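You operate a simulated robot arm through the tools that you are given. There is no shell and no other tool. Be economical: measure what you need, move in short steps, check, and stop when the job is done.

The job below is to be done with a simulated two-armed robot. You get a single attempt, and the scene is never put back.

Task
Top up the cream bucket to its line through the sieve.
Fine: swing the spout back, rinse the sieve and put it back, shut the lid again, and leave no drips. Where these are worked on the way, their far stop is far enough and under half their travel is too little: swing spout.

Only the result counts: the job must be done as asked and must still hold three seconds after the hand-in. Knocking over, shifting, dropping, spilling or breaking anything else fails it. Lids that push on must go on centred and level and be pressed home; caps that screw on are set level and turned clockwise until they are tight.

Robot
Two 7-joint arms with two-finger parallel grippers on one trunk, on a base that drives. Base frame: it is fixed to the floor where the robot stands at the start and does not move with it; the origin is under the middle of the robot, x ahead of it, y to its left, z up; the surface under the hand at the start is at about z = 840. Readings come in mm, rad, newtons and seconds.
The left shoulder is at the start at [60, 143, 825], the right one opposite. With the tool pointing down near the work surface each hand reaches from about 220 to 680 mm from the robot's upright axis, wherever it stands, measured 20 degrees to its own side. Places, roughly: black tank button [800, 0, 1200]; cream bucket [700, 200, 900]; cream lid [600, 200, 1000]; cream sieve [1000, -750, 750]; rim of the cream bucket [700, 200, 1000]; something [800, 400, 800]; swing spout [700, 0, 1100]. Payload 1.57 kg a hand.
The tool frame of a hand sits at the grasp point between the pads (the TCP): z along the fingers, y along the line on which they close. The tips reach 30 mm beyond it. Largest opening 110 mm; finger width 24, thickness 12; the body of the gripper, 48 by 112 mm, starts 78 mm behind the TCP.
Orientation is that of the tool frame in the base frame, as a unit quaternion [x, y, z, w]. With the fingers straight down and closing along the base's y, the tool's x points along the base's -x, its y along +y and its z along -z.

Tools
- The arms move only by the tool arm_command. It takes "left_commands", "right_commands" or both (then of equal length, played together; a hand with none holds still); each is a list of rows, each a list of 7 numbers: the shift along the tool's x, y, z in mm, then the turn, a rotation vector about the tool's x, y, z in rad, then the finger opening in mm, from 0 to 110. In form: [[dx, dy, dz, rx, ry, rz, claw], ...]. A call has 1 to 12 rows; each row is the pose to reach, as a shift and turn from the pose commanded when the call began, along the tool's axes at that moment. Rows are played at 5 a second. More than 50 mm and 0.15 rad between two rows, or a gripper value outside its range, and nothing of the call is played. A pose out of reach is approached as far as the arm can. The call stops where the force on the tool passes 90 N (or 10 N more than at its start, if that is more) or the arm is blocked; 0.2 s more then pass. The fingers move at their own pace (about 45 mm/s each) and stop on an object; they squeeze with about 33 N. The grip force told is the motor's: it shows also when the fingers shut on nothing. Time passes only in rows, and 0.2 s behind the last, so rows that repeat a pose let the fingers close. The reply holds the time, the measured pose of the TCP, the force on the tool along the base axes, the opening and the grip force, in the units named above and with some noise, with the torque about the TCP (base axes, N m) and any sound that the robot's microphone picked up, and new pictures: "show" is both (left out), scene, wrist or none (wrist: the cameras of the hands that moved).
- Cameras (640 x 400 px; columns grow to the right, rows downward): "scene" is now at [59, -12.4, 1457.1]; the picture's right is [-0.14, -0.99, 0.00], its down [-0.54, 0.07, -0.84] and it looks along [0.83, -0.11, -0.54] (base axes); focal length 253 px, centre (320, 200). "left" rides on the left gripper at [70, -16, -141] in its tool frame; the picture's right is [0.23, 0.97, 0.00], its down [-0.86, 0.20, -0.48] and it looks along [-0.47, 0.11, 0.88] (tool axes); focal length 222 px, centre (320, 200). "right" rides on the right gripper at [70, 16, -141] in its tool frame; the picture's right is [-0.23, 0.97, 0.00], its down [-0.85, -0.20, -0.48] and it looks along [-0.47, -0.11, 0.88] (tool axes); focal length 222 px, centre (320, 200). There is no depth. A picture from a camera that has moved, and an enlarged one, comes with that camera's place and axes in the base frame and with its lens.
- lift_body(by): slides the trunk up (or, below 0, down) by that many mm; the arms and the scene camera ride with it, the base frame stays. It gives what a move gives, with no picture.
- drive_base(legs): drives the robot by 1 to 6 legs, each [ahead, left, turn to the left] in mm, mm and rad, along the robot's own axes; the way and the turn of a leg run together, so that a leg with both is an arc; at most 1500 mm and 3.142 rad a leg. The arms and the cameras ride along, it lands a little off, and it stops where it bumps. It gives what a move gives, and a new picture of the scene camera.
- aim_head(pan, tilt): turns the head with the scene camera to pan (to the left, within 1.501 rad either way) and tilt (down, from -0.506 to 1.204), counted from straight ahead of the robot. It gives what a move gives, and a new picture of the scene camera.
- close_up(camera, box): a new picture of the part [left, top, right, bottom] of that camera's present view, enlarged. It takes no simulated time.
- sign_off(): hands the job in; it is judged then, once.

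Work in short steps. Places have to be worked out from the pictures, the camera data and where the tool is seen: move nearer, look again, correct. Check each grasp and each placing, and mend what went wrong. You have 120 turns and 260 pictures in all, those below and enlarged ones among them. Open the grippers and draw the arms clear of the work before you hand the job in, unless the task says otherwise; then end with one line.

The tools are called as name(argument=value, ...) on one line, values as JSON. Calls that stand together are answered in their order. arm_command: Moves the arms, as the interface text tells. Its arguments: {"type":"object","properties":{"left_commands":{"type":"array"},"right_commands":{"type":"array"},"show":{"type":"string","enum":["both","scene","wrist","none"]}},"required":[]} The other tools are called the same way: lift_body (by) slides the trunk up or down; drive_base (legs) drives the base; aim_head (pan, tilt) turns the head that bears the scene camera; close_up (camera, box) takes an enlarged picture of a part of a camera's view; sign_off () hands the job in.

At the start:

```text
time_s: 0.0
left_tcp_pos: [407.4, 215.7, 999.6]
left_tcp_rot: [0.001, 1.0, 0.0, 0.0]
left_ft_force: [-0.8, 0.9, -0.7]
left_moment: [0.0, 0.0, 0.04]
left_width: 110.1
left_finger_force: 0.1
right_tcp_pos: [445.8, -114.8, 999.8]
right_tcp_rot: [-0.001, 1.0, 0.0, 0.001]
right_ft_force: [-1.1, 0.0, -0.2]
right_moment: [0.02, 0.02, 0.03]
right_width: 110.0
right_finger_force: 0.1
trunk travel left (down, up): [-424.0, 166.0]
robot x, y, heading: [-1.6, -0.0, 0.003]
head pan, tilt: [-0.136, 0.574]
```

scene: 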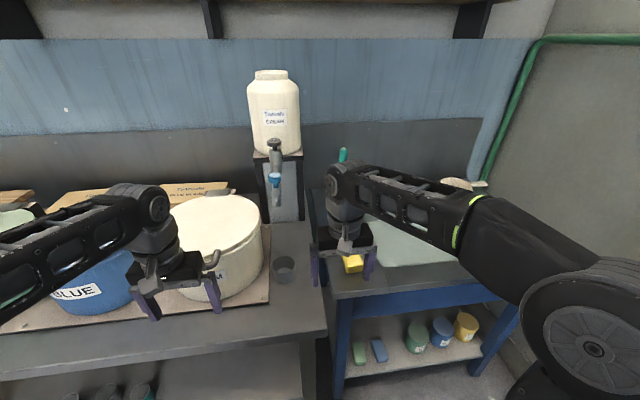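
right: 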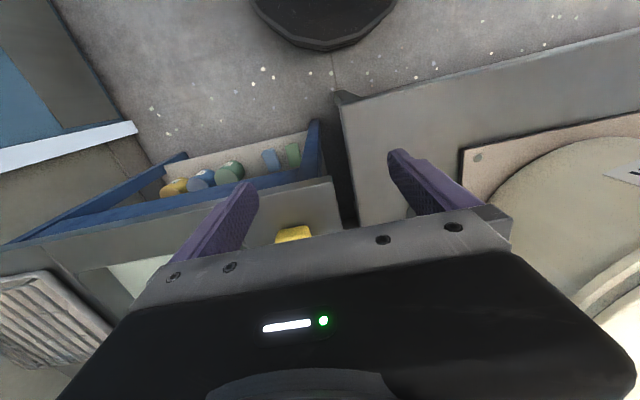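
left: 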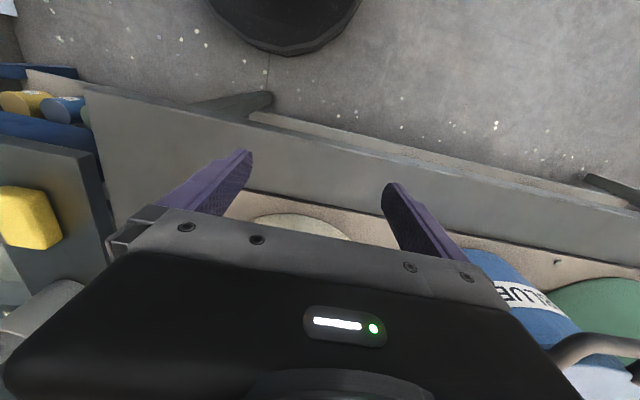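

The arms block part of the view; I take enlarged views of the tank, bucket and the right-hand part first.

close_up(camera="scene", box=[220, 50, 380, 150])

close_up(camera="scene", box=[140, 130, 360, 310])

aim_head(pan=-0.7, tilt=0.6)

aim_head(pan=0.5, tilt=0.6)

```text
4.00 times, centred on (300, 100) of scene
camera zoom: at [59.0, -12.4, 1457.1], right [-0.14, -0.99, 0.0], down [-0.54, 0.07, -0.84], along [0.83, -0.11, -0.54], focal length 1013 px, centre (400, 600)
```

zoom: 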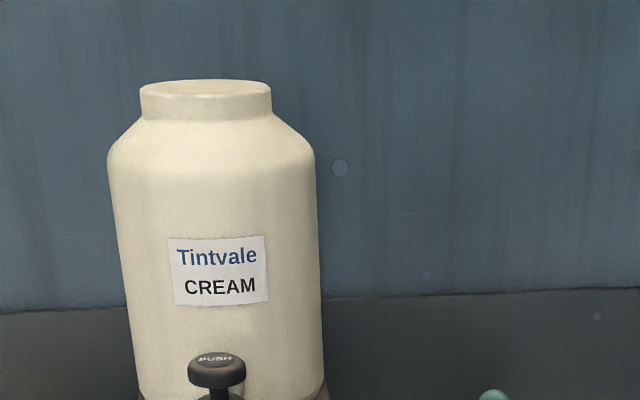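

```text
2.22 times, centred on (250, 220) of scene
camera zoom: at [59.0, -12.4, 1457.1], right [-0.14, -0.99, 0.0], down [-0.54, 0.07, -0.84], along [0.83, -0.11, -0.54], focal length 563 px, centre (476, 156)
```

zoom: 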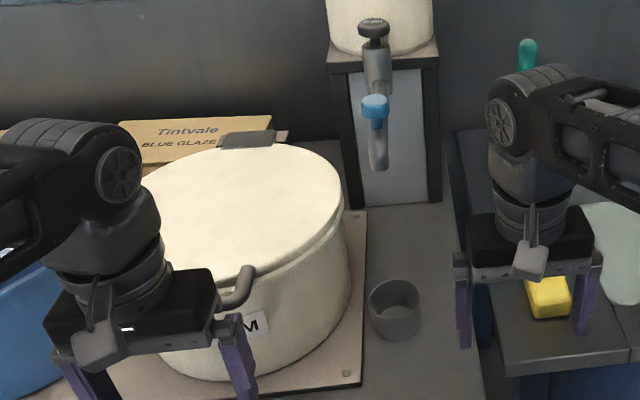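

```text
time_s: 1.0
left_tcp_pos: [407.3, 216.3, 1000.1]
left_tcp_rot: [0.001, 1.0, 0.0, 0.0]
left_ft_force: [-0.3, -0.5, 0.6]
left_moment: [0.01, -0.02, 0.01]
left_width: 109.9
left_finger_force: 0.0
right_tcp_pos: [445.0, -114.6, 1000.1]
right_tcp_rot: [-0.001, 1.0, 0.0, 0.0]
right_ft_force: [-0.1, -0.3, -1.1]
right_moment: [0.01, 0.01, 0.04]
right_width: 110.0
right_finger_force: 0.1
trunk travel left (down, up): [-424.0, 166.0]
robot x, y, heading: [2.1, -0.6, 0.002]
head pan, tilt: [-0.7, 0.6]
camera scene: at [38.4, -57.1, 1454.7], right [-0.64, -0.77, 0.0], down [-0.43, 0.36, -0.83], along [0.63, -0.53, -0.56], focal length 253 px, centre (320, 200)
```

scene: 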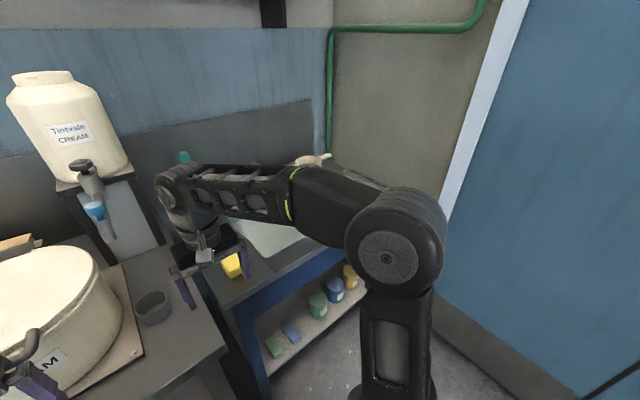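

```text
time_s: 2.4
left_tcp_pos: [408.0, 216.1, 1000.0]
left_tcp_rot: [0.0, 1.0, 0.0, 0.001]
left_ft_force: [0.0, 0.0, 0.0]
left_moment: [0.0, 0.0, 0.02]
left_width: 110.1
left_finger_force: 0.0
right_tcp_pos: [445.9, -115.5, 1001.0]
right_tcp_rot: [0.001, 1.0, 0.001, 0.0]
right_ft_force: [-0.1, 0.3, -0.4]
right_moment: [-0.02, 0.05, 0.03]
right_width: 109.8
right_finger_force: 0.2
trunk travel left (down, up): [-424.0, 166.0]
robot x, y, heading: [1.4, -2.0, -0.005]
head pan, tilt: [0.499, 0.6]
camera scene: at [48.3, 42.0, 1454.7], right [0.48, -0.88, 0.0], down [-0.5, -0.27, -0.83], along [0.72, 0.39, -0.56], focal length 253 px, centre (320, 200)
```

scene: 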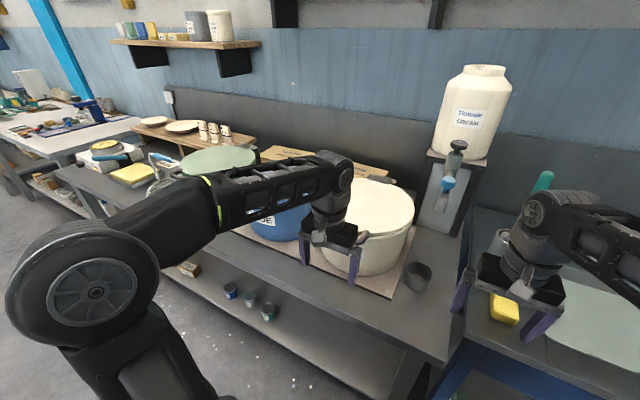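

I back off to see everything with the arms lower in the view.

drive_base(legs=[[-350, 0, 0]])

aim_head(pan=-0.5, tilt=0.45)

close_up(camera="scene", box=[0, 80, 320, 280])

close_up(camera="scene", box=[220, 100, 420, 225])

```text
time_s: 4.6
left_tcp_pos: [59.4, 215.1, 1000.4]
left_tcp_rot: [0.001, 1.0, 0.0, 0.0]
left_ft_force: [0.6, 0.3, -0.9]
left_moment: [0.03, 0.02, -0.02]
left_width: 109.9
left_finger_force: 0.0
right_tcp_pos: [98.2, -116.5, 1000.5]
right_tcp_rot: [0.002, 1.0, 0.0, 0.001]
right_ft_force: [-0.3, -0.2, 0.2]
right_moment: [0.02, -0.02, 0.0]
right_width: 110.0
right_finger_force: 0.1
trunk travel left (down, up): [-424.0, 166.0]
robot x, y, heading: [-347.7, -2.4, -0.001]
head pan, tilt: [0.499, 0.6]
camera scene: at [-300.8, 42.4, 1454.8], right [0.48, -0.88, 0.0], down [-0.5, -0.27, -0.83], along [0.73, 0.39, -0.56], focal length 253 px, centre (320, 200)
```

scene: 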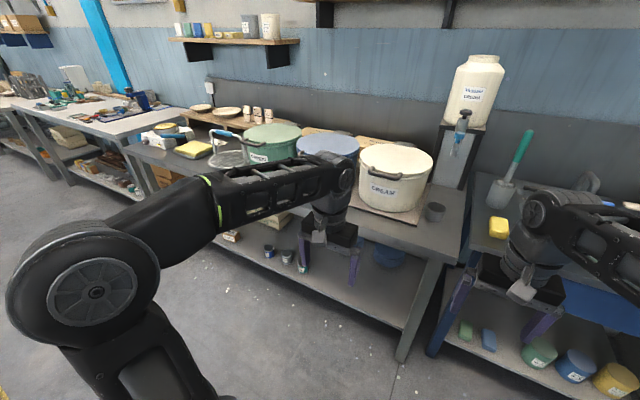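

```text
time_s: 5.9
left_tcp_pos: [59.4, 215.0, 1000.0]
left_tcp_rot: [0.002, 1.0, 0.0, 0.0]
left_ft_force: [-0.2, -0.2, 0.1]
left_moment: [0.02, -0.03, 0.01]
left_width: 109.8
left_finger_force: 0.1
right_tcp_pos: [98.1, -115.8, 999.6]
right_tcp_rot: [0.001, 1.0, -0.001, 0.001]
right_ft_force: [-0.7, 1.0, 0.4]
right_moment: [-0.05, 0.0, 0.04]
right_width: 109.9
right_finger_force: 0.0
trunk travel left (down, up): [-424.0, 166.0]
robot x, y, heading: [-348.9, 4.9, -0.004]
head pan, tilt: [-0.499, 0.45]
camera scene: at [-297.1, -43.8, 1468.3], right [-0.48, -0.88, 0.0], down [-0.38, 0.21, -0.9], along [0.79, -0.43, -0.44], focal length 253 px, centre (320, 200)
```

scene: 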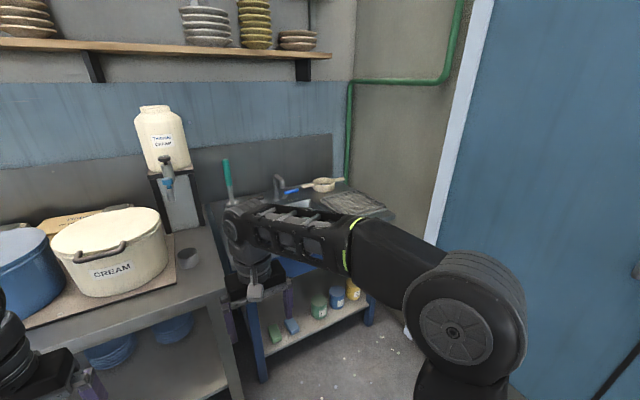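

```text
2.00 times, centred on (160, 180) of scene
camera zoom: at [-297.1, -43.8, 1468.3], right [-0.48, -0.88, 0.0], down [-0.38, 0.21, -0.9], along [0.79, -0.43, -0.44], focal length 507 px, centre (640, 240)
```

zoom: 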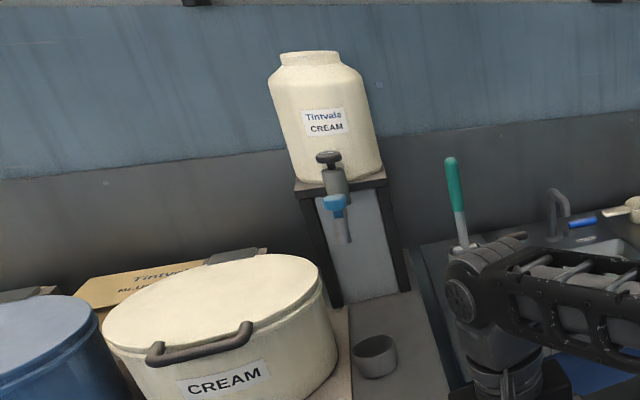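

```text
3.20 times, centred on (320, 162) of scene
camera zoom: at [-297.1, -43.8, 1468.3], right [-0.48, -0.88, 0.0], down [-0.38, 0.21, -0.9], along [0.79, -0.43, -0.44], focal length 811 px, centre (320, 320)
```

zoom: 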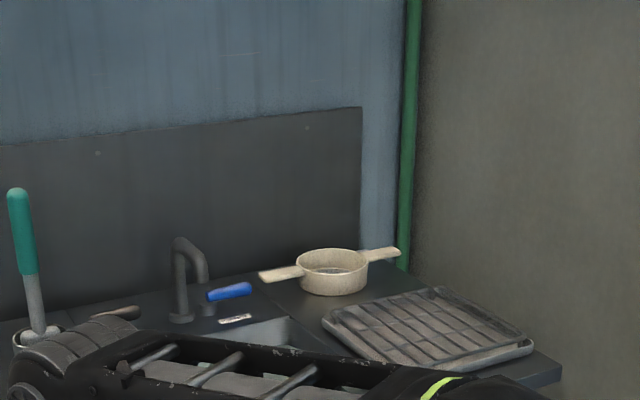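

The lid seems hinged at the back with a bar handle in front. I move back in and lift the left hand aside for a clear look at the handle.

arm_command(left_commands=[[0, 40, -40, 0, 0, 0, 110], [0, 80, -80, 0, 0, 0, 110], [0, 120, -110, 0, 0, 0, 110], [0, 150, -110, 0, 0, 0, 110]], right_commands=[[0, -40, -40, 0, 0, 0, 110], [0, -80, -80, 0, 0, 0, 110], [0, -120, -110, 0, 0, 0, 110], [0, -150, -110, 0, 0, 0, 110]], show="none")

drive_base(legs=[[250, 0, 0]])

aim_head(pan=0.1, tilt=0.6)

close_up(camera="scene", box=[160, 50, 400, 200])

close_up(camera="scene", box=[160, 150, 400, 300])

```text
refused: row 1 steps farther than a row can; nothing moved
```

```text
time_s: 7.7
left_tcp_pos: [305.7, 215.1, 999.4]
left_tcp_rot: [0.002, 1.0, 0.0, -0.001]
left_ft_force: [-0.4, 0.5, -0.4]
left_moment: [0.0, 0.03, -0.03]
left_width: 109.8
left_finger_force: 0.1
right_tcp_pos: [343.8, -118.3, 1000.0]
right_tcp_rot: [0.002, 1.0, 0.001, 0.0]
right_ft_force: [0.2, 0.2, -1.3]
right_moment: [-0.03, 0.02, 0.03]
right_width: 109.9
right_finger_force: 0.1
trunk travel left (down, up): [-424.0, 166.0]
robot x, y, heading: [-104.5, 2.0, -0.002]
head pan, tilt: [-0.499, 0.45]
camera scene: at [-50.2, -44.7, 1468.2], right [-0.48, -0.88, 0.0], down [-0.38, 0.21, -0.9], along [0.79, -0.43, -0.44], focal length 253 px, centre (320, 200)
```

scene: 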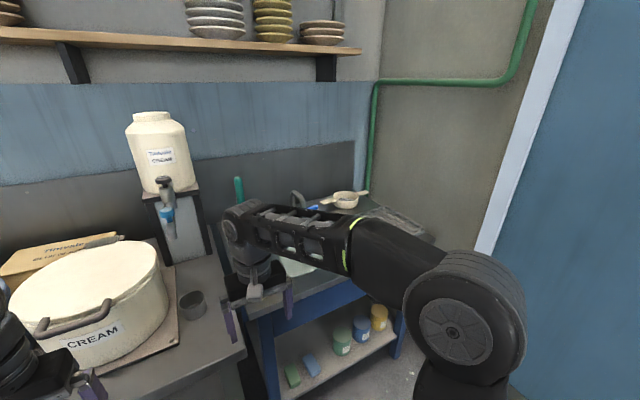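

```text
time_s: 8.7
left_tcp_pos: [304.6, 214.2, 1000.6]
left_tcp_rot: [0.002, 1.0, 0.0, 0.0]
left_ft_force: [0.4, 0.4, 0.1]
left_moment: [-0.01, 0.01, 0.04]
left_width: 109.9
left_finger_force: 0.0
right_tcp_pos: [343.5, -117.1, 999.7]
right_tcp_rot: [0.002, 1.0, 0.0, 0.001]
right_ft_force: [-0.4, 0.4, -0.4]
right_moment: [-0.02, -0.01, 0.01]
right_width: 109.8
right_finger_force: 0.1
trunk travel left (down, up): [-424.0, 166.0]
robot x, y, heading: [-102.3, -1.7, 0.002]
head pan, tilt: [0.099, 0.6]
camera scene: at [-43.8, 7.9, 1454.8], right [0.1, -1.0, 0.0], down [-0.56, -0.05, -0.83], along [0.82, 0.08, -0.56], focal length 253 px, centre (320, 200)
```

scene: 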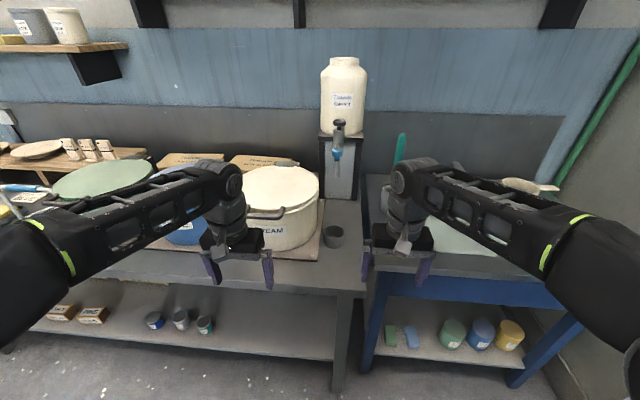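

```text
2.67 times, centred on (280, 125) of scene
camera zoom: at [-43.8, 7.9, 1454.8], right [0.1, -1.0, 0.0], down [-0.56, -0.05, -0.83], along [0.82, 0.08, -0.56], focal length 676 px, centre (427, 400)
```

zoom: 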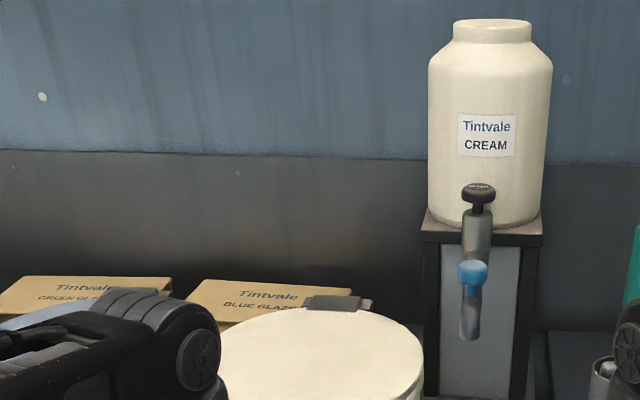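

```text
2.67 times, centred on (280, 225) of scene
camera zoom: at [-43.8, 7.9, 1454.8], right [0.1, -1.0, 0.0], down [-0.56, -0.05, -0.83], along [0.82, 0.08, -0.56], focal length 676 px, centre (427, 133)
```

zoom: 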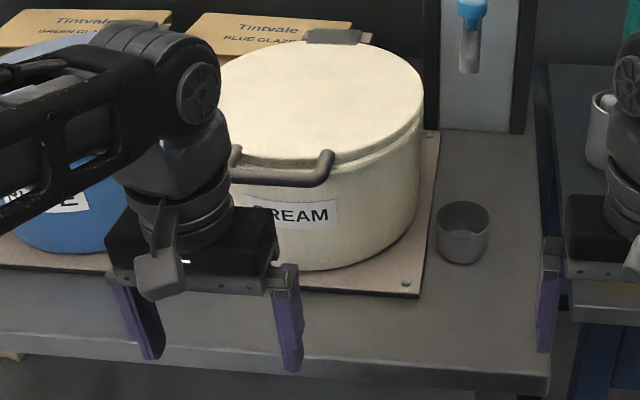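

The handle is a U bar on the lid's front, running along y. I turn the left hand to point forward so it can take the bar from the front.

arm_command(left_commands=[[0, 0, 0, 0, -0.145, 0, 110], [0, 0, 0, 0, -0.29, 0, 110], [0, 0, 0, 0, -0.435, 0, 110], [0, 0, 0, 0, -0.58, 0, 110], [0, 0, 0, 0, -0.725, 0, 110], [0, 0, 0, 0, -0.87, 0, 110], [0, 0, 0, 0, -1.015, 0, 110], [0, 0, 0, 0, -1.16, 0, 110], [0, 0, 0, 0, -1.305, 0, 110], [0, 0, 0, 0, -1.45, 0, 110], [0, 0, 0, 0, -1.57, 0, 110]], show="scene")

arm_command(left_commands=[[0, 0, 0, 0, 0, -0.145, 110], [0, 0, 0, 0, 0, -0.29, 110], [0, 0, 0, 0, 0, -0.435, 110], [0, 0, 0, 0, 0, -0.58, 110], [0, 0, 0, 0, 0, -0.725, 110], [0, 0, 0, 0, 0, -0.87, 110], [0, 0, 0, 0, 0, -1.015, 110], [0, 0, 0, 0, 0, -1.16, 110], [0, 0, 0, 0, 0, -1.305, 110], [0, 0, 0, 0, 0, -1.45, 110], [0, 0, 0, 0, 0, -1.57, 110]], show="both")

```text
time_s: 11.1
left_tcp_pos: [423.7, 293.3, 1061.5]
left_tcp_rot: [0.0, 0.708, -0.001, 0.706]
left_ft_force: [0.4, 0.9, -1.0]
left_moment: [0.02, -0.03, -0.09]
left_width: 110.0
left_finger_force: 0.0
left hand out of reach, approached as far as the arm can: row 6, 7, 8, 9, 10, 11
right_tcp_pos: [345.4, -114.4, 1000.0]
right_tcp_rot: [0.001, 1.0, 0.0, 0.0]
right_ft_force: [0.5, 0.3, 0.0]
right_moment: [-0.1, 0.02, 0.01]
right_width: 110.1
right_finger_force: 0.0
trunk travel left (down, up): [-424.0, 166.0]
robot x, y, heading: [-99.1, 0.1, -0.006]
head pan, tilt: [0.099, 0.6]
camera scene: at [-42.1, 11.4, 1454.6], right [0.1, -1.0, 0.0], down [-0.56, -0.06, -0.82], along [0.82, 0.08, -0.57], focal length 253 px, centre (320, 200)
```

scene: 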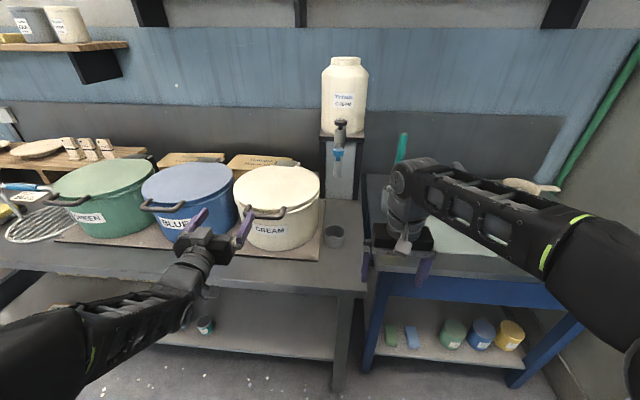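

```text
time_s: 13.5
left_tcp_pos: [425.1, 283.5, 1064.9]
left_tcp_rot: [-0.5, 0.501, -0.5, 0.498]
left_ft_force: [0.2, 0.5, -0.6]
left_moment: [-0.02, 0.01, 0.02]
left_width: 110.2
left_finger_force: 0.1
right_tcp_pos: [345.0, -117.1, 999.6]
right_tcp_rot: [0.001, 1.0, 0.0, 0.002]
right_ft_force: [0.8, 0.4, 0.1]
right_moment: [0.0, 0.01, 0.0]
right_width: 110.1
right_finger_force: 0.0
trunk travel left (down, up): [-424.0, 166.0]
robot x, y, heading: [-102.3, 3.7, 0.002]
head pan, tilt: [0.099, 0.6]
camera scene: at [-43.8, 8.1, 1454.7], right [0.1, -1.0, 0.0], down [-0.56, -0.05, -0.83], along [0.82, 0.08, -0.56], focal length 253 px, centre (320, 200)
camera left: at [285.4, 215.0, 1081.3], right [0.0, -0.23, -0.97], down [-0.48, 0.86, -0.2], along [0.88, 0.46, -0.11], focal length 222 px, centre (320, 200)
```

scene: 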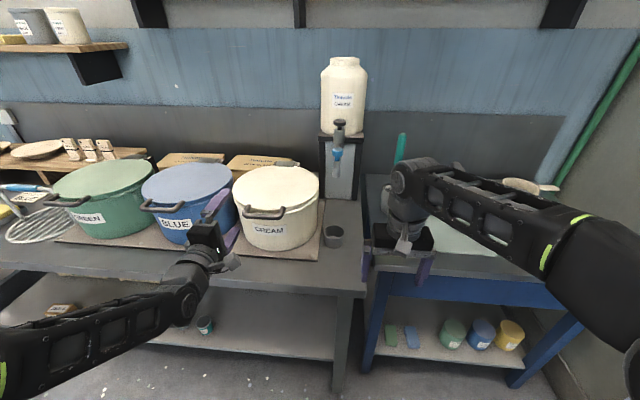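
left: 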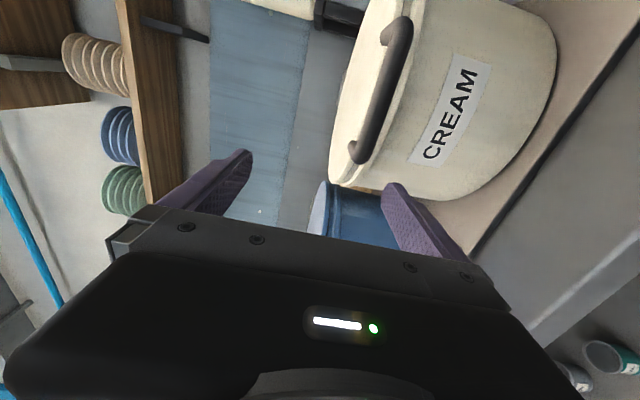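

Triangulated the bar at about x=485, y=165–265, z=1037. I line the open hand up with it before moving in.

arm_command(left_commands=[[35, 14, 0, 0, 0, 0, 110], [71, 28, 0, 0, 0, 0, 110], [71, 28, 0, 0, 0, 0, 110]], show="both")

```text
time_s: 14.3
left_tcp_pos: [446.8, 211.9, 1044.6]
left_tcp_rot: [-0.5, 0.502, -0.5, 0.498]
left_ft_force: [-0.1, -1.1, 0.7]
left_moment: [0.0, -0.01, -0.01]
left_width: 110.2
left_finger_force: 0.0
left hand out of reach, approached as far as the arm can: row 1, 2, 3
right_tcp_pos: [344.6, -117.7, 1000.6]
right_tcp_rot: [0.001, 1.0, 0.0, 0.001]
right_ft_force: [0.4, -0.1, 0.4]
right_moment: [-0.03, 0.0, 0.0]
right_width: 110.2
right_finger_force: 0.1
trunk travel left (down, up): [-424.0, 166.0]
robot x, y, heading: [-103.7, -2.3, -0.006]
head pan, tilt: [0.099, 0.6]
camera scene: at [-43.9, 8.1, 1454.7], right [0.1, -1.0, 0.0], down [-0.56, -0.05, -0.83], along [0.82, 0.08, -0.56], focal length 253 px, centre (320, 200)
camera left: at [305.4, 144.5, 1060.0], right [0.0, -0.23, -0.97], down [-0.48, 0.86, -0.2], along [0.88, 0.46, -0.11], focal length 222 px, centre (320, 200)
```

scene: 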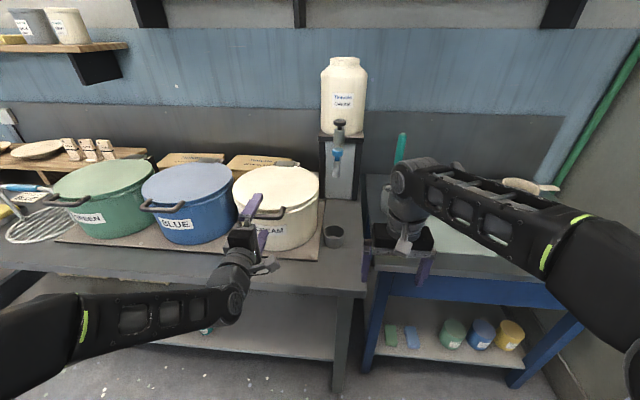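
left: 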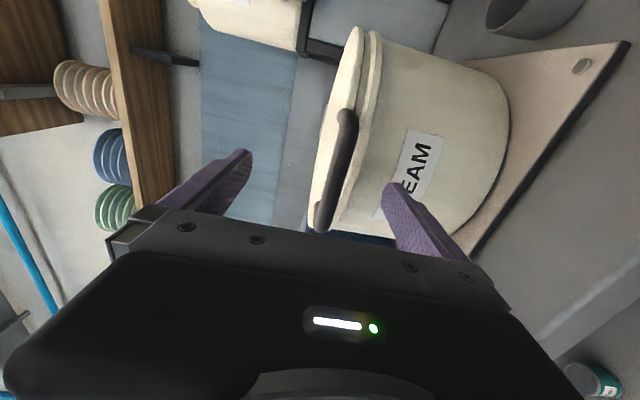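

The bar sits between the fingers at x≈483, z≈1033. I move in and narrow the fingers to a cage around it.

arm_command(left_commands=[[0, 10, 15, 0, 0, 0, 110], [0, 10, 30, 0, 0, 0, 110], [0, 10, 30, 0, 0, 0, 60], [0, 10, 30, 0, 0, 0, 60], [0, 10, 30, 0, 0, 0, 60]], show="both")

```text
time_s: 15.5
left_tcp_pos: [476.5, 214.2, 1035.8]
left_tcp_rot: [-0.498, 0.502, -0.5, 0.5]
left_ft_force: [0.2, 0.4, -0.5]
left_moment: [-0.01, -0.01, 0.0]
left_width: 60.1
left_finger_force: 0.1
right_tcp_pos: [343.0, -117.1, 1001.1]
right_tcp_rot: [0.002, 1.0, 0.0, 0.001]
right_ft_force: [-0.1, 0.5, 0.5]
right_moment: [-0.02, -0.01, -0.06]
right_width: 110.1
right_finger_force: 0.0
trunk travel left (down, up): [-424.0, 166.0]
robot x, y, heading: [-101.8, 0.8, -0.004]
head pan, tilt: [0.099, 0.6]
camera scene: at [-43.8, 8.0, 1454.7], right [0.1, -1.0, 0.0], down [-0.56, -0.05, -0.83], along [0.82, 0.08, -0.56], focal length 253 px, centre (320, 200)
camera left: at [335.7, 144.6, 1051.3], right [0.0, -0.23, -0.97], down [-0.48, 0.86, -0.2], along [0.88, 0.46, -0.11], focal length 222 px, centre (320, 200)
```

scene: 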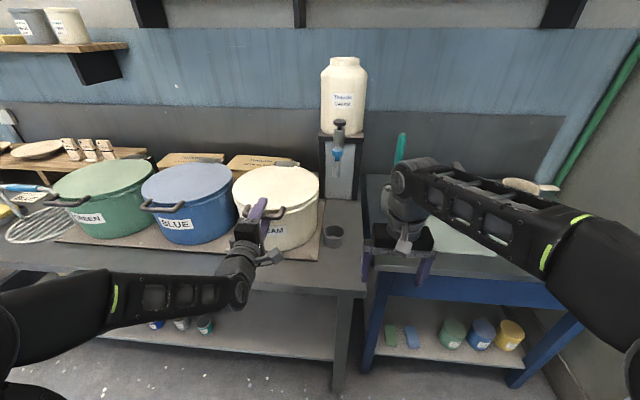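
left: 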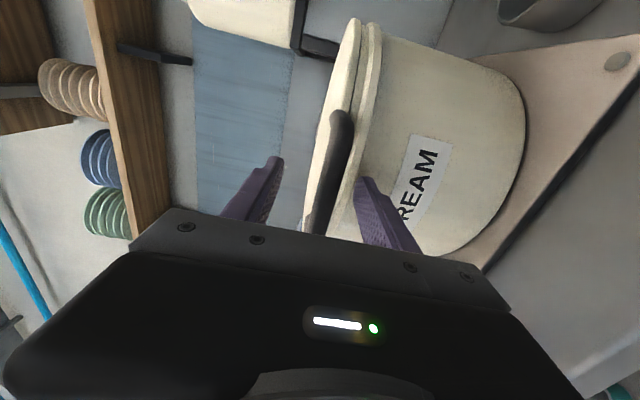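

Caged. I narrow the fingers to 28 mm and lift the first part of the arc about the hinge at the back.

arm_command(left_commands=[[0, 0, 0, 0, 0, 0, 28], [0, 0, 0, 0, 0, 0, 28], [0, -21, 0.7, 0, 0, 0, 28], [0, -43, 2.8, 0, 0, 0, 28], [0, -64, 6, 0, 0, 0, 28], [0, -85, 11, 0, 0, 0, 28], [0, -105, 17, 0, 0, 0, 28], [0, -125, 25, 0, 0, 0, 28]], show="both")

```text
time_s: 17.3
left_tcp_pos: [500.8, 215.3, 1159.4]
left_tcp_rot: [-0.499, 0.501, -0.501, 0.5]
left_ft_force: [-7.7, -0.4, 0.7]
left_moment: [-0.02, 0.13, 0.02]
left_width: 27.6
left_finger_force: 0.1
right_tcp_pos: [342.4, -117.4, 1000.9]
right_tcp_rot: [0.002, 1.0, 0.0, 0.001]
right_ft_force: [0.1, -0.1, -0.6]
right_moment: [0.02, 0.02, 0.01]
right_width: 110.1
right_finger_force: 0.1
trunk travel left (down, up): [-424.0, 166.0]
robot x, y, heading: [-101.0, -0.9, -0.007]
head pan, tilt: [0.099, 0.6]
camera scene: at [-45.1, 7.9, 1454.8], right [0.1, -1.0, 0.0], down [-0.56, -0.05, -0.83], along [0.82, 0.08, -0.56], focal length 253 px, centre (320, 200)
camera left: at [360.5, 145.9, 1175.6], right [0.0, -0.23, -0.97], down [-0.47, 0.86, -0.2], along [0.88, 0.46, -0.11], focal length 222 px, centre (320, 200)
```

scene: 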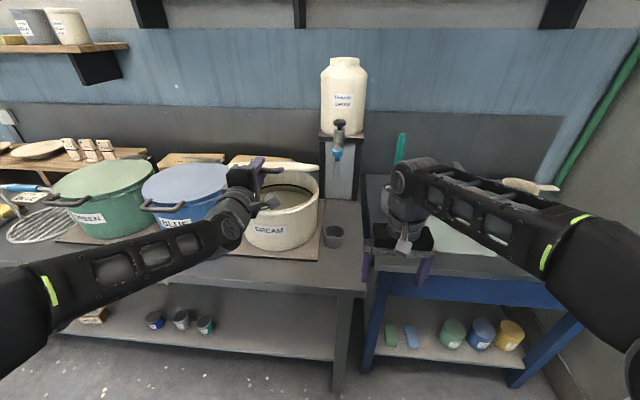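
left: 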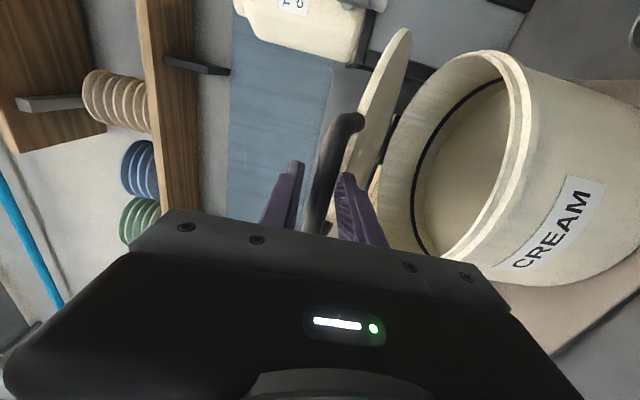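

The lid swings up and a dark line is seen inside the bucket. I go on along the arc.

arm_command(left_commands=[[0, -19, 5, 0, 0, 0, 28], [0, -38.5, 15, 0, 0, 0, 28], [0, -57, 26, 0, 0, 0, 28], [0, -74, 38, 0, 0, 0, 28], [0, -91, 52, 0, 0, 0, 28], [0, -107, 67, 0, 0, 0, 28], [0, -122, 82, 0, 0, 0, 28], [0, -135, 98, 0, 0, 0, 28]], show="both")

```text
time_s: 19.1
left_tcp_pos: [599.0, 213.5, 1293.5]
left_tcp_rot: [-0.5, 0.5, -0.5, 0.5]
left_ft_force: [-2.2, 2.3, 1.7]
left_moment: [0.05, 0.0, 0.06]
left_width: 28.9
left_finger_force: 0.5
right_tcp_pos: [343.6, -116.5, 999.6]
right_tcp_rot: [0.002, 1.0, 0.0, 0.001]
right_ft_force: [-1.1, -0.2, -0.6]
right_moment: [0.01, 0.01, 0.0]
right_width: 109.9
right_finger_force: 0.1
trunk travel left (down, up): [-424.0, 166.0]
robot x, y, heading: [-102.2, 1.4, -0.007]
head pan, tilt: [0.099, 0.6]
camera scene: at [-44.3, 8.3, 1454.8], right [0.1, -1.0, 0.0], down [-0.56, -0.05, -0.83], along [0.82, 0.08, -0.56], focal length 253 px, centre (320, 200)
camera left: at [458.9, 145.1, 1310.0], right [0.0, -0.23, -0.97], down [-0.48, 0.86, -0.2], along [0.88, 0.46, -0.11], focal length 222 px, centre (320, 200)
```

scene: 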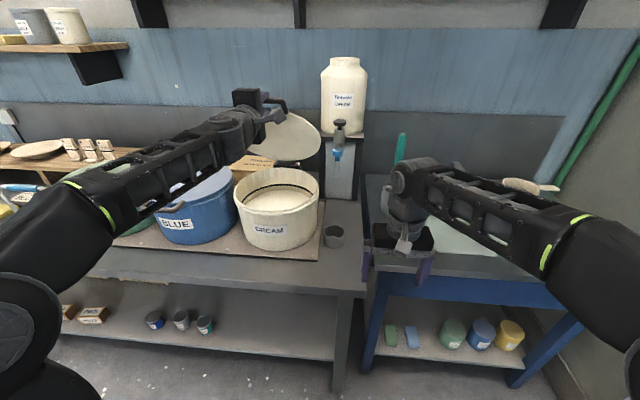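
left: 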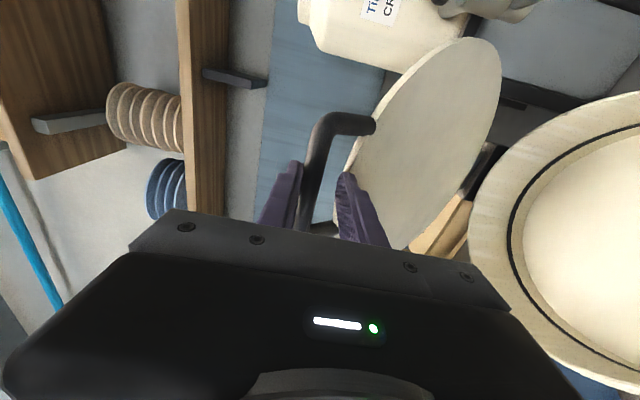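

On track. Continue toward upright.

arm_command(left_commands=[[0, -13, 17, 0, 0, 0, 28], [0, -24, 35, 0, 0, 0, 28], [0, -34, 54, 0, 0, 0, 28], [0, -43, 73, 0, 0, 0, 28], [0, -51, 93, 0, 0, 0, 28], [0, -57, 114, 0, 0, 0, 28], [0, -62, 135, 0, 0, 0, 28], [0, -66, 156, 0, 0, 0, 28]], show="both")

```text
time_s: 20.9
left_tcp_pos: [723.5, 210.8, 1353.7]
left_tcp_rot: [-0.498, 0.502, -0.5, 0.499]
left_ft_force: [-1.2, -4.1, 3.9]
left_moment: [-0.04, -0.08, -0.11]
left_width: 26.2
left_finger_force: 0.1
left hand out of reach, approached as far as the arm can: row 7, 8
right_tcp_pos: [342.9, -117.0, 1000.1]
right_tcp_rot: [0.002, 1.0, 0.001, 0.001]
right_ft_force: [0.1, -0.1, 0.1]
right_moment: [0.0, 0.04, -0.02]
right_width: 110.1
right_finger_force: 0.1
trunk travel left (down, up): [-424.0, 166.0]
robot x, y, heading: [-102.6, 4.5, -0.004]
head pan, tilt: [0.099, 0.6]
camera scene: at [-44.4, 6.9, 1454.8], right [0.1, -1.0, 0.0], down [-0.56, -0.05, -0.83], along [0.82, 0.08, -0.56], focal length 253 px, centre (320, 200)
camera left: at [582.8, 141.8, 1369.7], right [0.0, -0.23, -0.97], down [-0.47, 0.86, -0.2], along [0.88, 0.46, -0.11], focal length 222 px, centre (320, 200)
```

scene: 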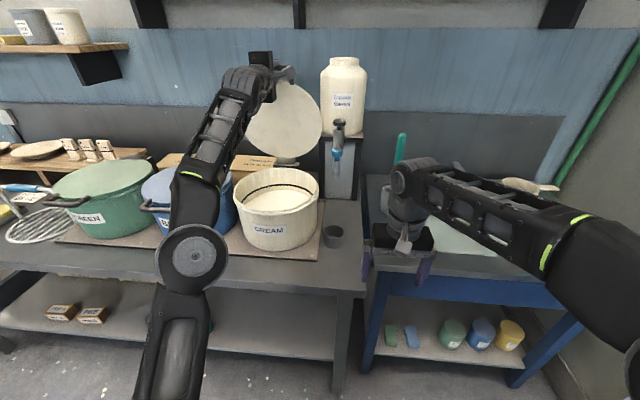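
left: 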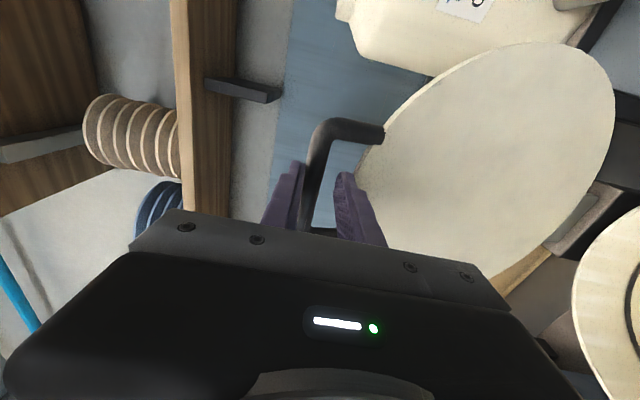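

Arm at its reach, so I raise slightly and push the lid past upright with the base.

lift_body(by=8)

drive_base(legs=[[90, 0, 0]])

```text
time_s: 21.5
left_tcp_pos: [724.5, 214.3, 1361.4]
left_tcp_rot: [-0.499, 0.502, -0.499, 0.5]
left_ft_force: [0.5, -0.7, 0.0]
left_moment: [0.03, -0.02, -0.02]
left_width: 28.1
left_finger_force: 0.0
right_tcp_pos: [344.9, -116.7, 1008.3]
right_tcp_rot: [0.002, 1.0, 0.0, 0.0]
right_ft_force: [-0.3, 0.0, -0.4]
right_moment: [0.0, 0.02, -0.02]
right_width: 110.0
right_finger_force: 0.0
trunk travel left (down, up): [-432.0, 158.0]
robot x, y, heading: [-103.1, 1.2, -0.005]
head pan, tilt: [0.099, 0.6]
```

```text
time_s: 22.6
left_tcp_pos: [812.9, 212.8, 1361.8]
left_tcp_rot: [-0.499, 0.502, -0.5, 0.499]
left_ft_force: [0.6, 0.8, 6.4]
left_moment: [0.03, 0.05, 0.02]
left_width: 22.1
left_finger_force: 0.0
right_tcp_pos: [433.6, -117.4, 1007.3]
right_tcp_rot: [0.002, 1.0, 0.0, 0.001]
right_ft_force: [-0.6, -0.8, 0.0]
right_moment: [0.02, 0.01, -0.02]
right_width: 110.2
right_finger_force: 0.1
trunk travel left (down, up): [-432.0, 158.0]
robot x, y, heading: [-12.0, -2.3, -0.006]
head pan, tilt: [0.099, 0.6]
camera scene: at [45.5, 7.5, 1462.7], right [0.1, -1.0, 0.0], down [-0.56, -0.05, -0.83], along [0.82, 0.08, -0.56], focal length 253 px, centre (320, 200)
```

scene: 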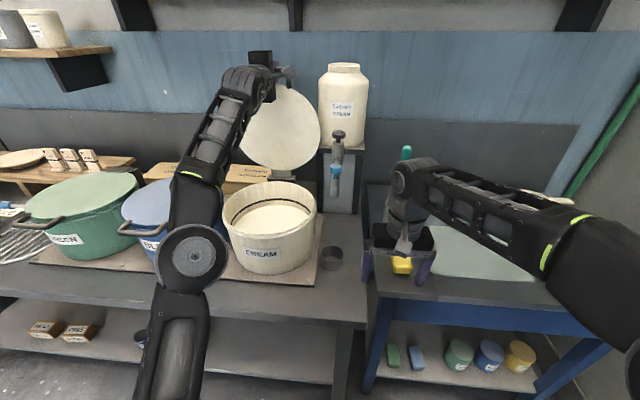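

Nearly upright; a bit farther to get past the dead point.

drive_base(legs=[[55, 0, 0]])

close_up(camera="left", box=[0, 0, 640, 400])

```text
time_s: 23.5
left_tcp_pos: [869.5, 212.7, 1361.1]
left_tcp_rot: [-0.498, 0.502, -0.501, 0.499]
left_ft_force: [1.3, 2.4, 6.4]
left_moment: [0.09, 0.28, -0.13]
left_width: 22.0
left_finger_force: 0.0
right_tcp_pos: [488.1, -117.1, 1007.1]
right_tcp_rot: [0.002, 1.0, -0.001, 0.001]
right_ft_force: [0.1, 1.1, -0.4]
right_moment: [0.01, 0.03, 0.0]
right_width: 110.0
right_finger_force: 0.2
trunk travel left (down, up): [-432.0, 158.0]
robot x, y, heading: [41.0, -3.3, -0.004]
head pan, tilt: [0.099, 0.6]
camera scene: at [101.4, 7.7, 1462.7], right [0.1, -1.0, 0.0], down [-0.56, -0.05, -0.82], along [0.82, 0.08, -0.57], focal length 253 px, centre (320, 200)
```

scene: 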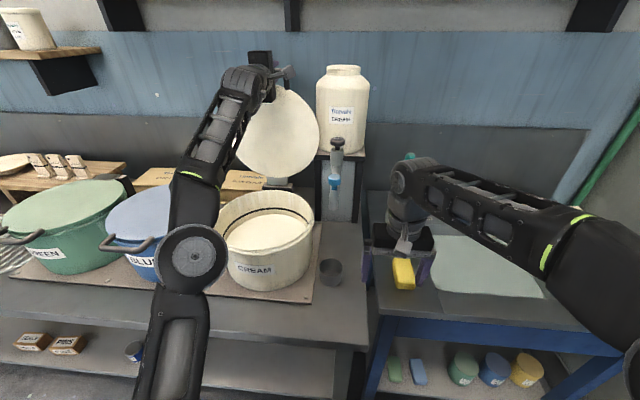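

```text
1.00 times, centred on (320, 200) of left (not enlarged: the box is as wide or as high as the picture)
camera zoom: at [728.4, 143.4, 1377.7], right [0.0, -0.23, -0.97], down [-0.48, 0.86, -0.2], along [0.88, 0.46, -0.11], focal length 222 px, centre (320, 200)
```

zoom: 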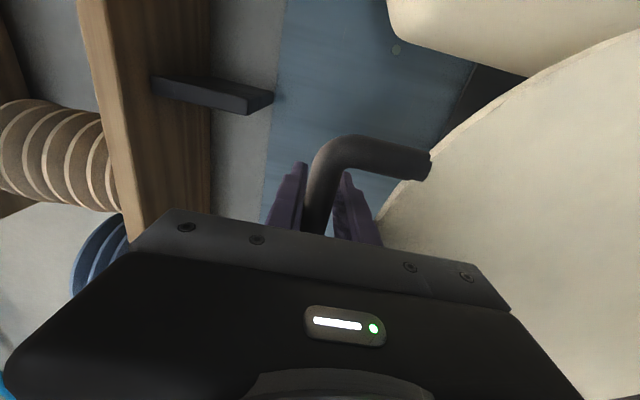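

The bar has slid toward the palm (bar x≈814, hand at 870). I relieve the upward press and slide the hand back so the bar lies at the pads.

lift_body(by=5)

arm_command(left_commands=[[0, 0, -12, 0, 0, 0, 34], [0, 0, -24, 0, 0, 0, 34], [0, 0, -36, 0, 0, 0, 34], [0, 0, -46, 0, 0, 0, 34]], show="both")

```text
time_s: 24.1
left_tcp_pos: [868.6, 213.2, 1366.8]
left_tcp_rot: [-0.498, 0.501, -0.5, 0.5]
left_ft_force: [0.1, -0.1, 0.7]
left_moment: [-0.03, 0.0, -0.01]
left_width: 27.7
left_finger_force: 0.0
right_tcp_pos: [489.4, -118.0, 1012.2]
right_tcp_rot: [0.002, 1.0, 0.0, 0.0]
right_ft_force: [0.0, 0.5, 0.7]
right_moment: [-0.04, -0.04, 0.01]
right_width: 109.8
right_finger_force: 0.0
trunk travel left (down, up): [-437.0, 153.0]
robot x, y, heading: [41.4, -1.7, -0.0]
head pan, tilt: [0.099, 0.6]
```

```text
time_s: 25.1
left_tcp_pos: [821.8, 213.8, 1367.5]
left_tcp_rot: [0.499, -0.501, 0.501, -0.499]
left_ft_force: [-1.2, 0.3, 1.7]
left_moment: [0.02, 0.05, 0.0]
left_width: 33.1
left_finger_force: 0.0
right_tcp_pos: [488.7, -118.3, 1013.7]
right_tcp_rot: [0.002, 1.0, 0.0, 0.001]
right_ft_force: [0.4, 0.1, -0.3]
right_moment: [-0.01, 0.02, 0.0]
right_width: 109.9
right_finger_force: 0.1
trunk travel left (down, up): [-437.0, 153.0]
robot x, y, heading: [43.2, -6.7, -0.005]
head pan, tilt: [0.099, 0.6]
camera scene: at [100.9, 7.5, 1467.7], right [0.1, -1.0, 0.0], down [-0.56, -0.05, -0.83], along [0.82, 0.08, -0.56], focal length 253 px, centre (320, 200)
camera left: at [681.2, 144.7, 1383.3], right [0.0, -0.23, -0.97], down [-0.48, 0.86, -0.2], along [0.88, 0.46, -0.11], focal length 222 px, centre (320, 200)
```

scene: 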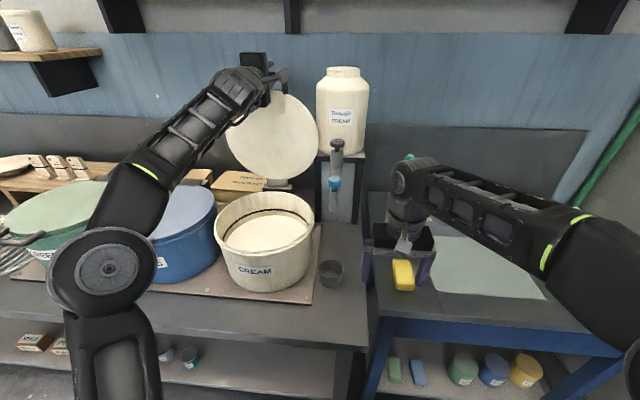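
left: 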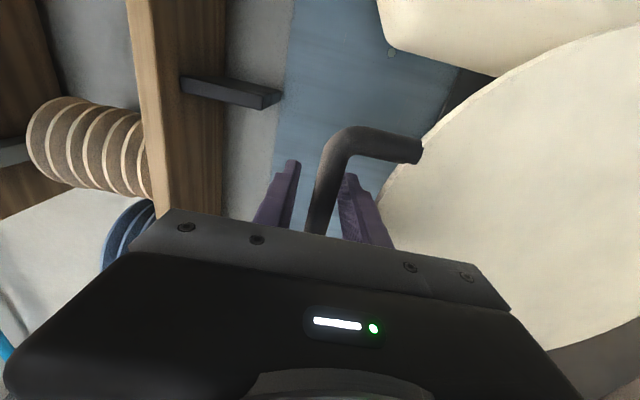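

The lid followed the hand back a little. I grip the bar and carry it forward.

arm_command(left_commands=[[0, 0, 0, 0, 0, 0, 5], [0, 0, 0, 0, 0, 0, 5], [0, 0, 0, 0, 0, 0, 5], [0, -1, 15, 0, 0, 0, 5], [0, -2, 30, 0, 0, 0, 5], [0, -2, 45, 0, 0, 0, 5], [0, -2, 60, 0, 0, 0, 5]], show="both")

```text
time_s: 26.7
left_tcp_pos: [872.0, 213.8, 1363.0]
left_tcp_rot: [-0.503, 0.503, -0.497, 0.498]
left_ft_force: [-3.9, 4.1, -33.4]
left_moment: [0.68, -0.49, -0.06]
left_width: 15.7
left_finger_force: 31.5
left hand out of reach, approached as far as the arm can: row 7
right_tcp_pos: [491.9, -115.1, 1012.7]
right_tcp_rot: [0.002, 1.0, 0.0, -0.001]
right_ft_force: [0.4, 0.3, 0.2]
right_moment: [0.01, -0.01, -0.03]
right_width: 109.8
right_finger_force: 0.1
trunk travel left (down, up): [-437.0, 153.0]
robot x, y, heading: [43.9, 1.6, -0.002]
head pan, tilt: [0.099, 0.6]
camera scene: at [104.7, 9.3, 1467.3], right [0.1, -1.0, 0.0], down [-0.56, -0.05, -0.82], along [0.82, 0.08, -0.57], focal length 253 px, centre (320, 200)
camera left: at [731.5, 144.7, 1379.9], right [-0.01, -0.22, -0.97], down [-0.48, 0.86, -0.19], along [0.88, 0.46, -0.12], focal length 222 px, centre (320, 200)
```

scene: 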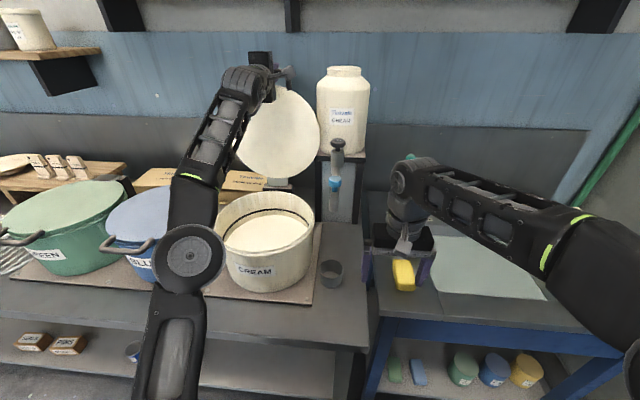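
left: 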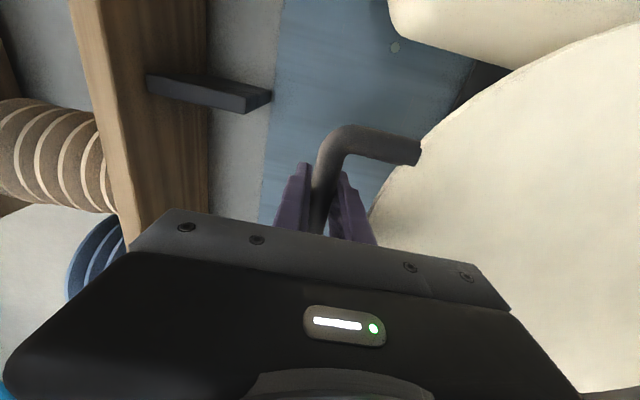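

The pull down shows the lid is around the top of its arc. I open the cage slightly to see whether it stays.

arm_command(left_commands=[[0, 4, 60, 0, 0, 0, 40], [0, 6, 60, 0, 0, 0, 40], [0, 6, 60, 0, 0, 0, 40], [0, 6, 60, 0, 0, 0, 40]], show="both")

```text
refused: row 1 steps farther than a row can; nothing moved
```

arm_command(left_commands=[[0, 2, 0, 0, 0, 0, 40], [0, 4, 0, 0, 0, 0, 40], [0, 4, 0, 0, 0, 0, 40], [0, 4, 0, 0, 0, 0, 40]], show="both")

```text
time_s: 27.7
left_tcp_pos: [865.9, 211.9, 1367.2]
left_tcp_rot: [0.498, -0.501, 0.502, -0.499]
left_ft_force: [0.8, -1.2, 5.9]
left_moment: [-0.01, 0.13, 0.03]
left_width: 34.6
left_finger_force: 0.1
right_tcp_pos: [488.3, -118.2, 1013.8]
right_tcp_rot: [0.003, 1.0, 0.001, 0.001]
right_ft_force: [-1.3, -0.1, -0.1]
right_moment: [0.0, -0.01, 0.0]
right_width: 110.1
right_finger_force: 0.1
trunk travel left (down, up): [-437.0, 153.0]
robot x, y, heading: [44.6, 0.0, -0.006]
head pan, tilt: [0.099, 0.6]
camera scene: at [100.7, 7.0, 1467.9], right [0.09, -1.0, 0.0], down [-0.56, -0.05, -0.83], along [0.82, 0.08, -0.56], focal length 253 px, centre (320, 200)
camera left: at [726.2, 142.5, 1382.6], right [0.0, -0.23, -0.97], down [-0.47, 0.86, -0.2], along [0.88, 0.46, -0.11], focal length 222 px, centre (320, 200)
```

scene: 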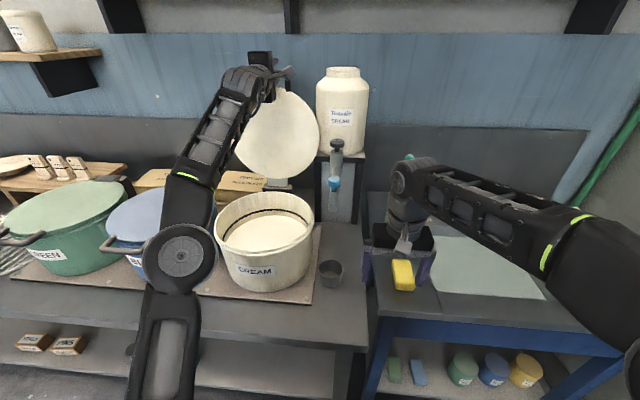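
left: 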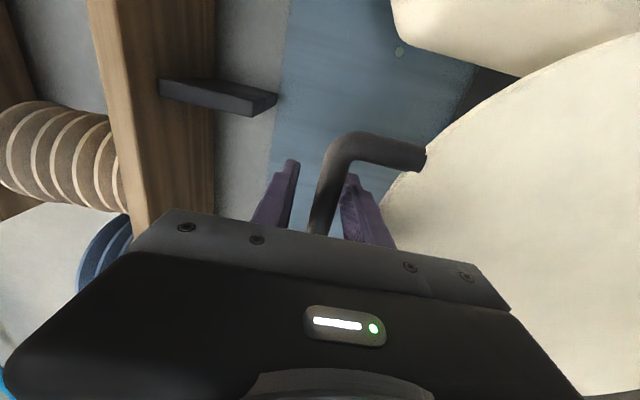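

The lower finger rubs on the lid edge. I narrow the cage, and withdraw slowly while watching whether the lid stays up.

arm_command(left_commands=[[0, 2, 0, 0, 0, 0, 26], [0, 2, 0, 0, 0, 0, 26], [0, 2, -15, 0, 0, 0, 26], [0, 2, -30, 0, 0, 0, 26], [0, 2, -45, 0, 0, 0, 26], [0, 2, -60, 0, 0, 0, 26]], show="both")

```text
time_s: 29.1
left_tcp_pos: [809.0, 210.5, 1363.6]
left_tcp_rot: [0.499, -0.5, 0.502, -0.499]
left_ft_force: [0.7, -0.7, 0.3]
left_moment: [0.03, 0.02, 0.0]
left_width: 26.0
left_finger_force: 0.0
right_tcp_pos: [488.6, -117.1, 1013.7]
right_tcp_rot: [0.002, 1.0, 0.0, 0.0]
right_ft_force: [-0.7, -0.7, -0.4]
right_moment: [-0.01, 0.03, -0.04]
right_width: 110.1
right_finger_force: 0.1
trunk travel left (down, up): [-437.0, 153.0]
robot x, y, heading: [43.1, -2.1, -0.004]
head pan, tilt: [0.099, 0.6]
camera scene: at [100.9, 7.4, 1467.7], right [0.1, -1.0, 0.0], down [-0.56, -0.05, -0.83], along [0.82, 0.08, -0.56], focal length 253 px, centre (320, 200)
camera left: at [668.0, 142.1, 1379.6], right [0.0, -0.23, -0.97], down [-0.47, 0.86, -0.2], along [0.88, 0.46, -0.11], focal length 222 px, centre (320, 200)
```

scene: 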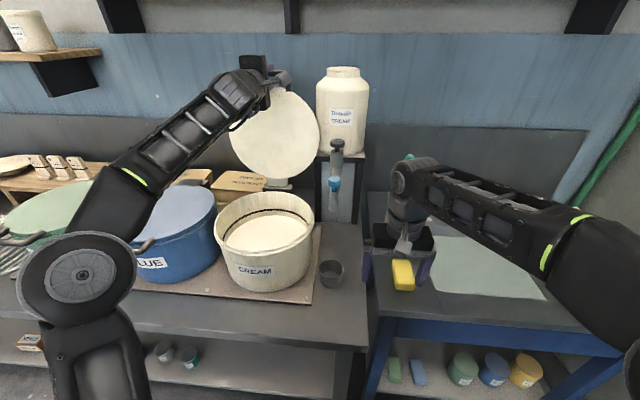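
left: 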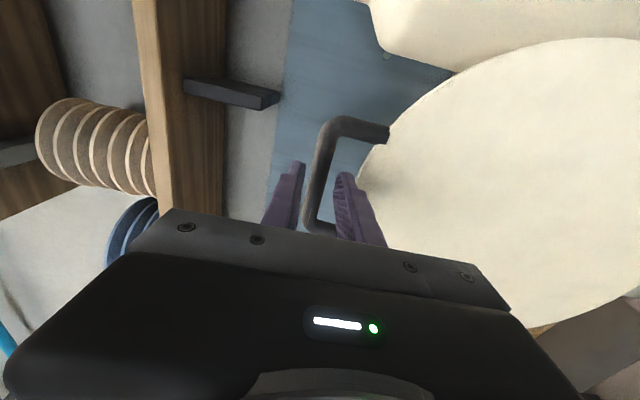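

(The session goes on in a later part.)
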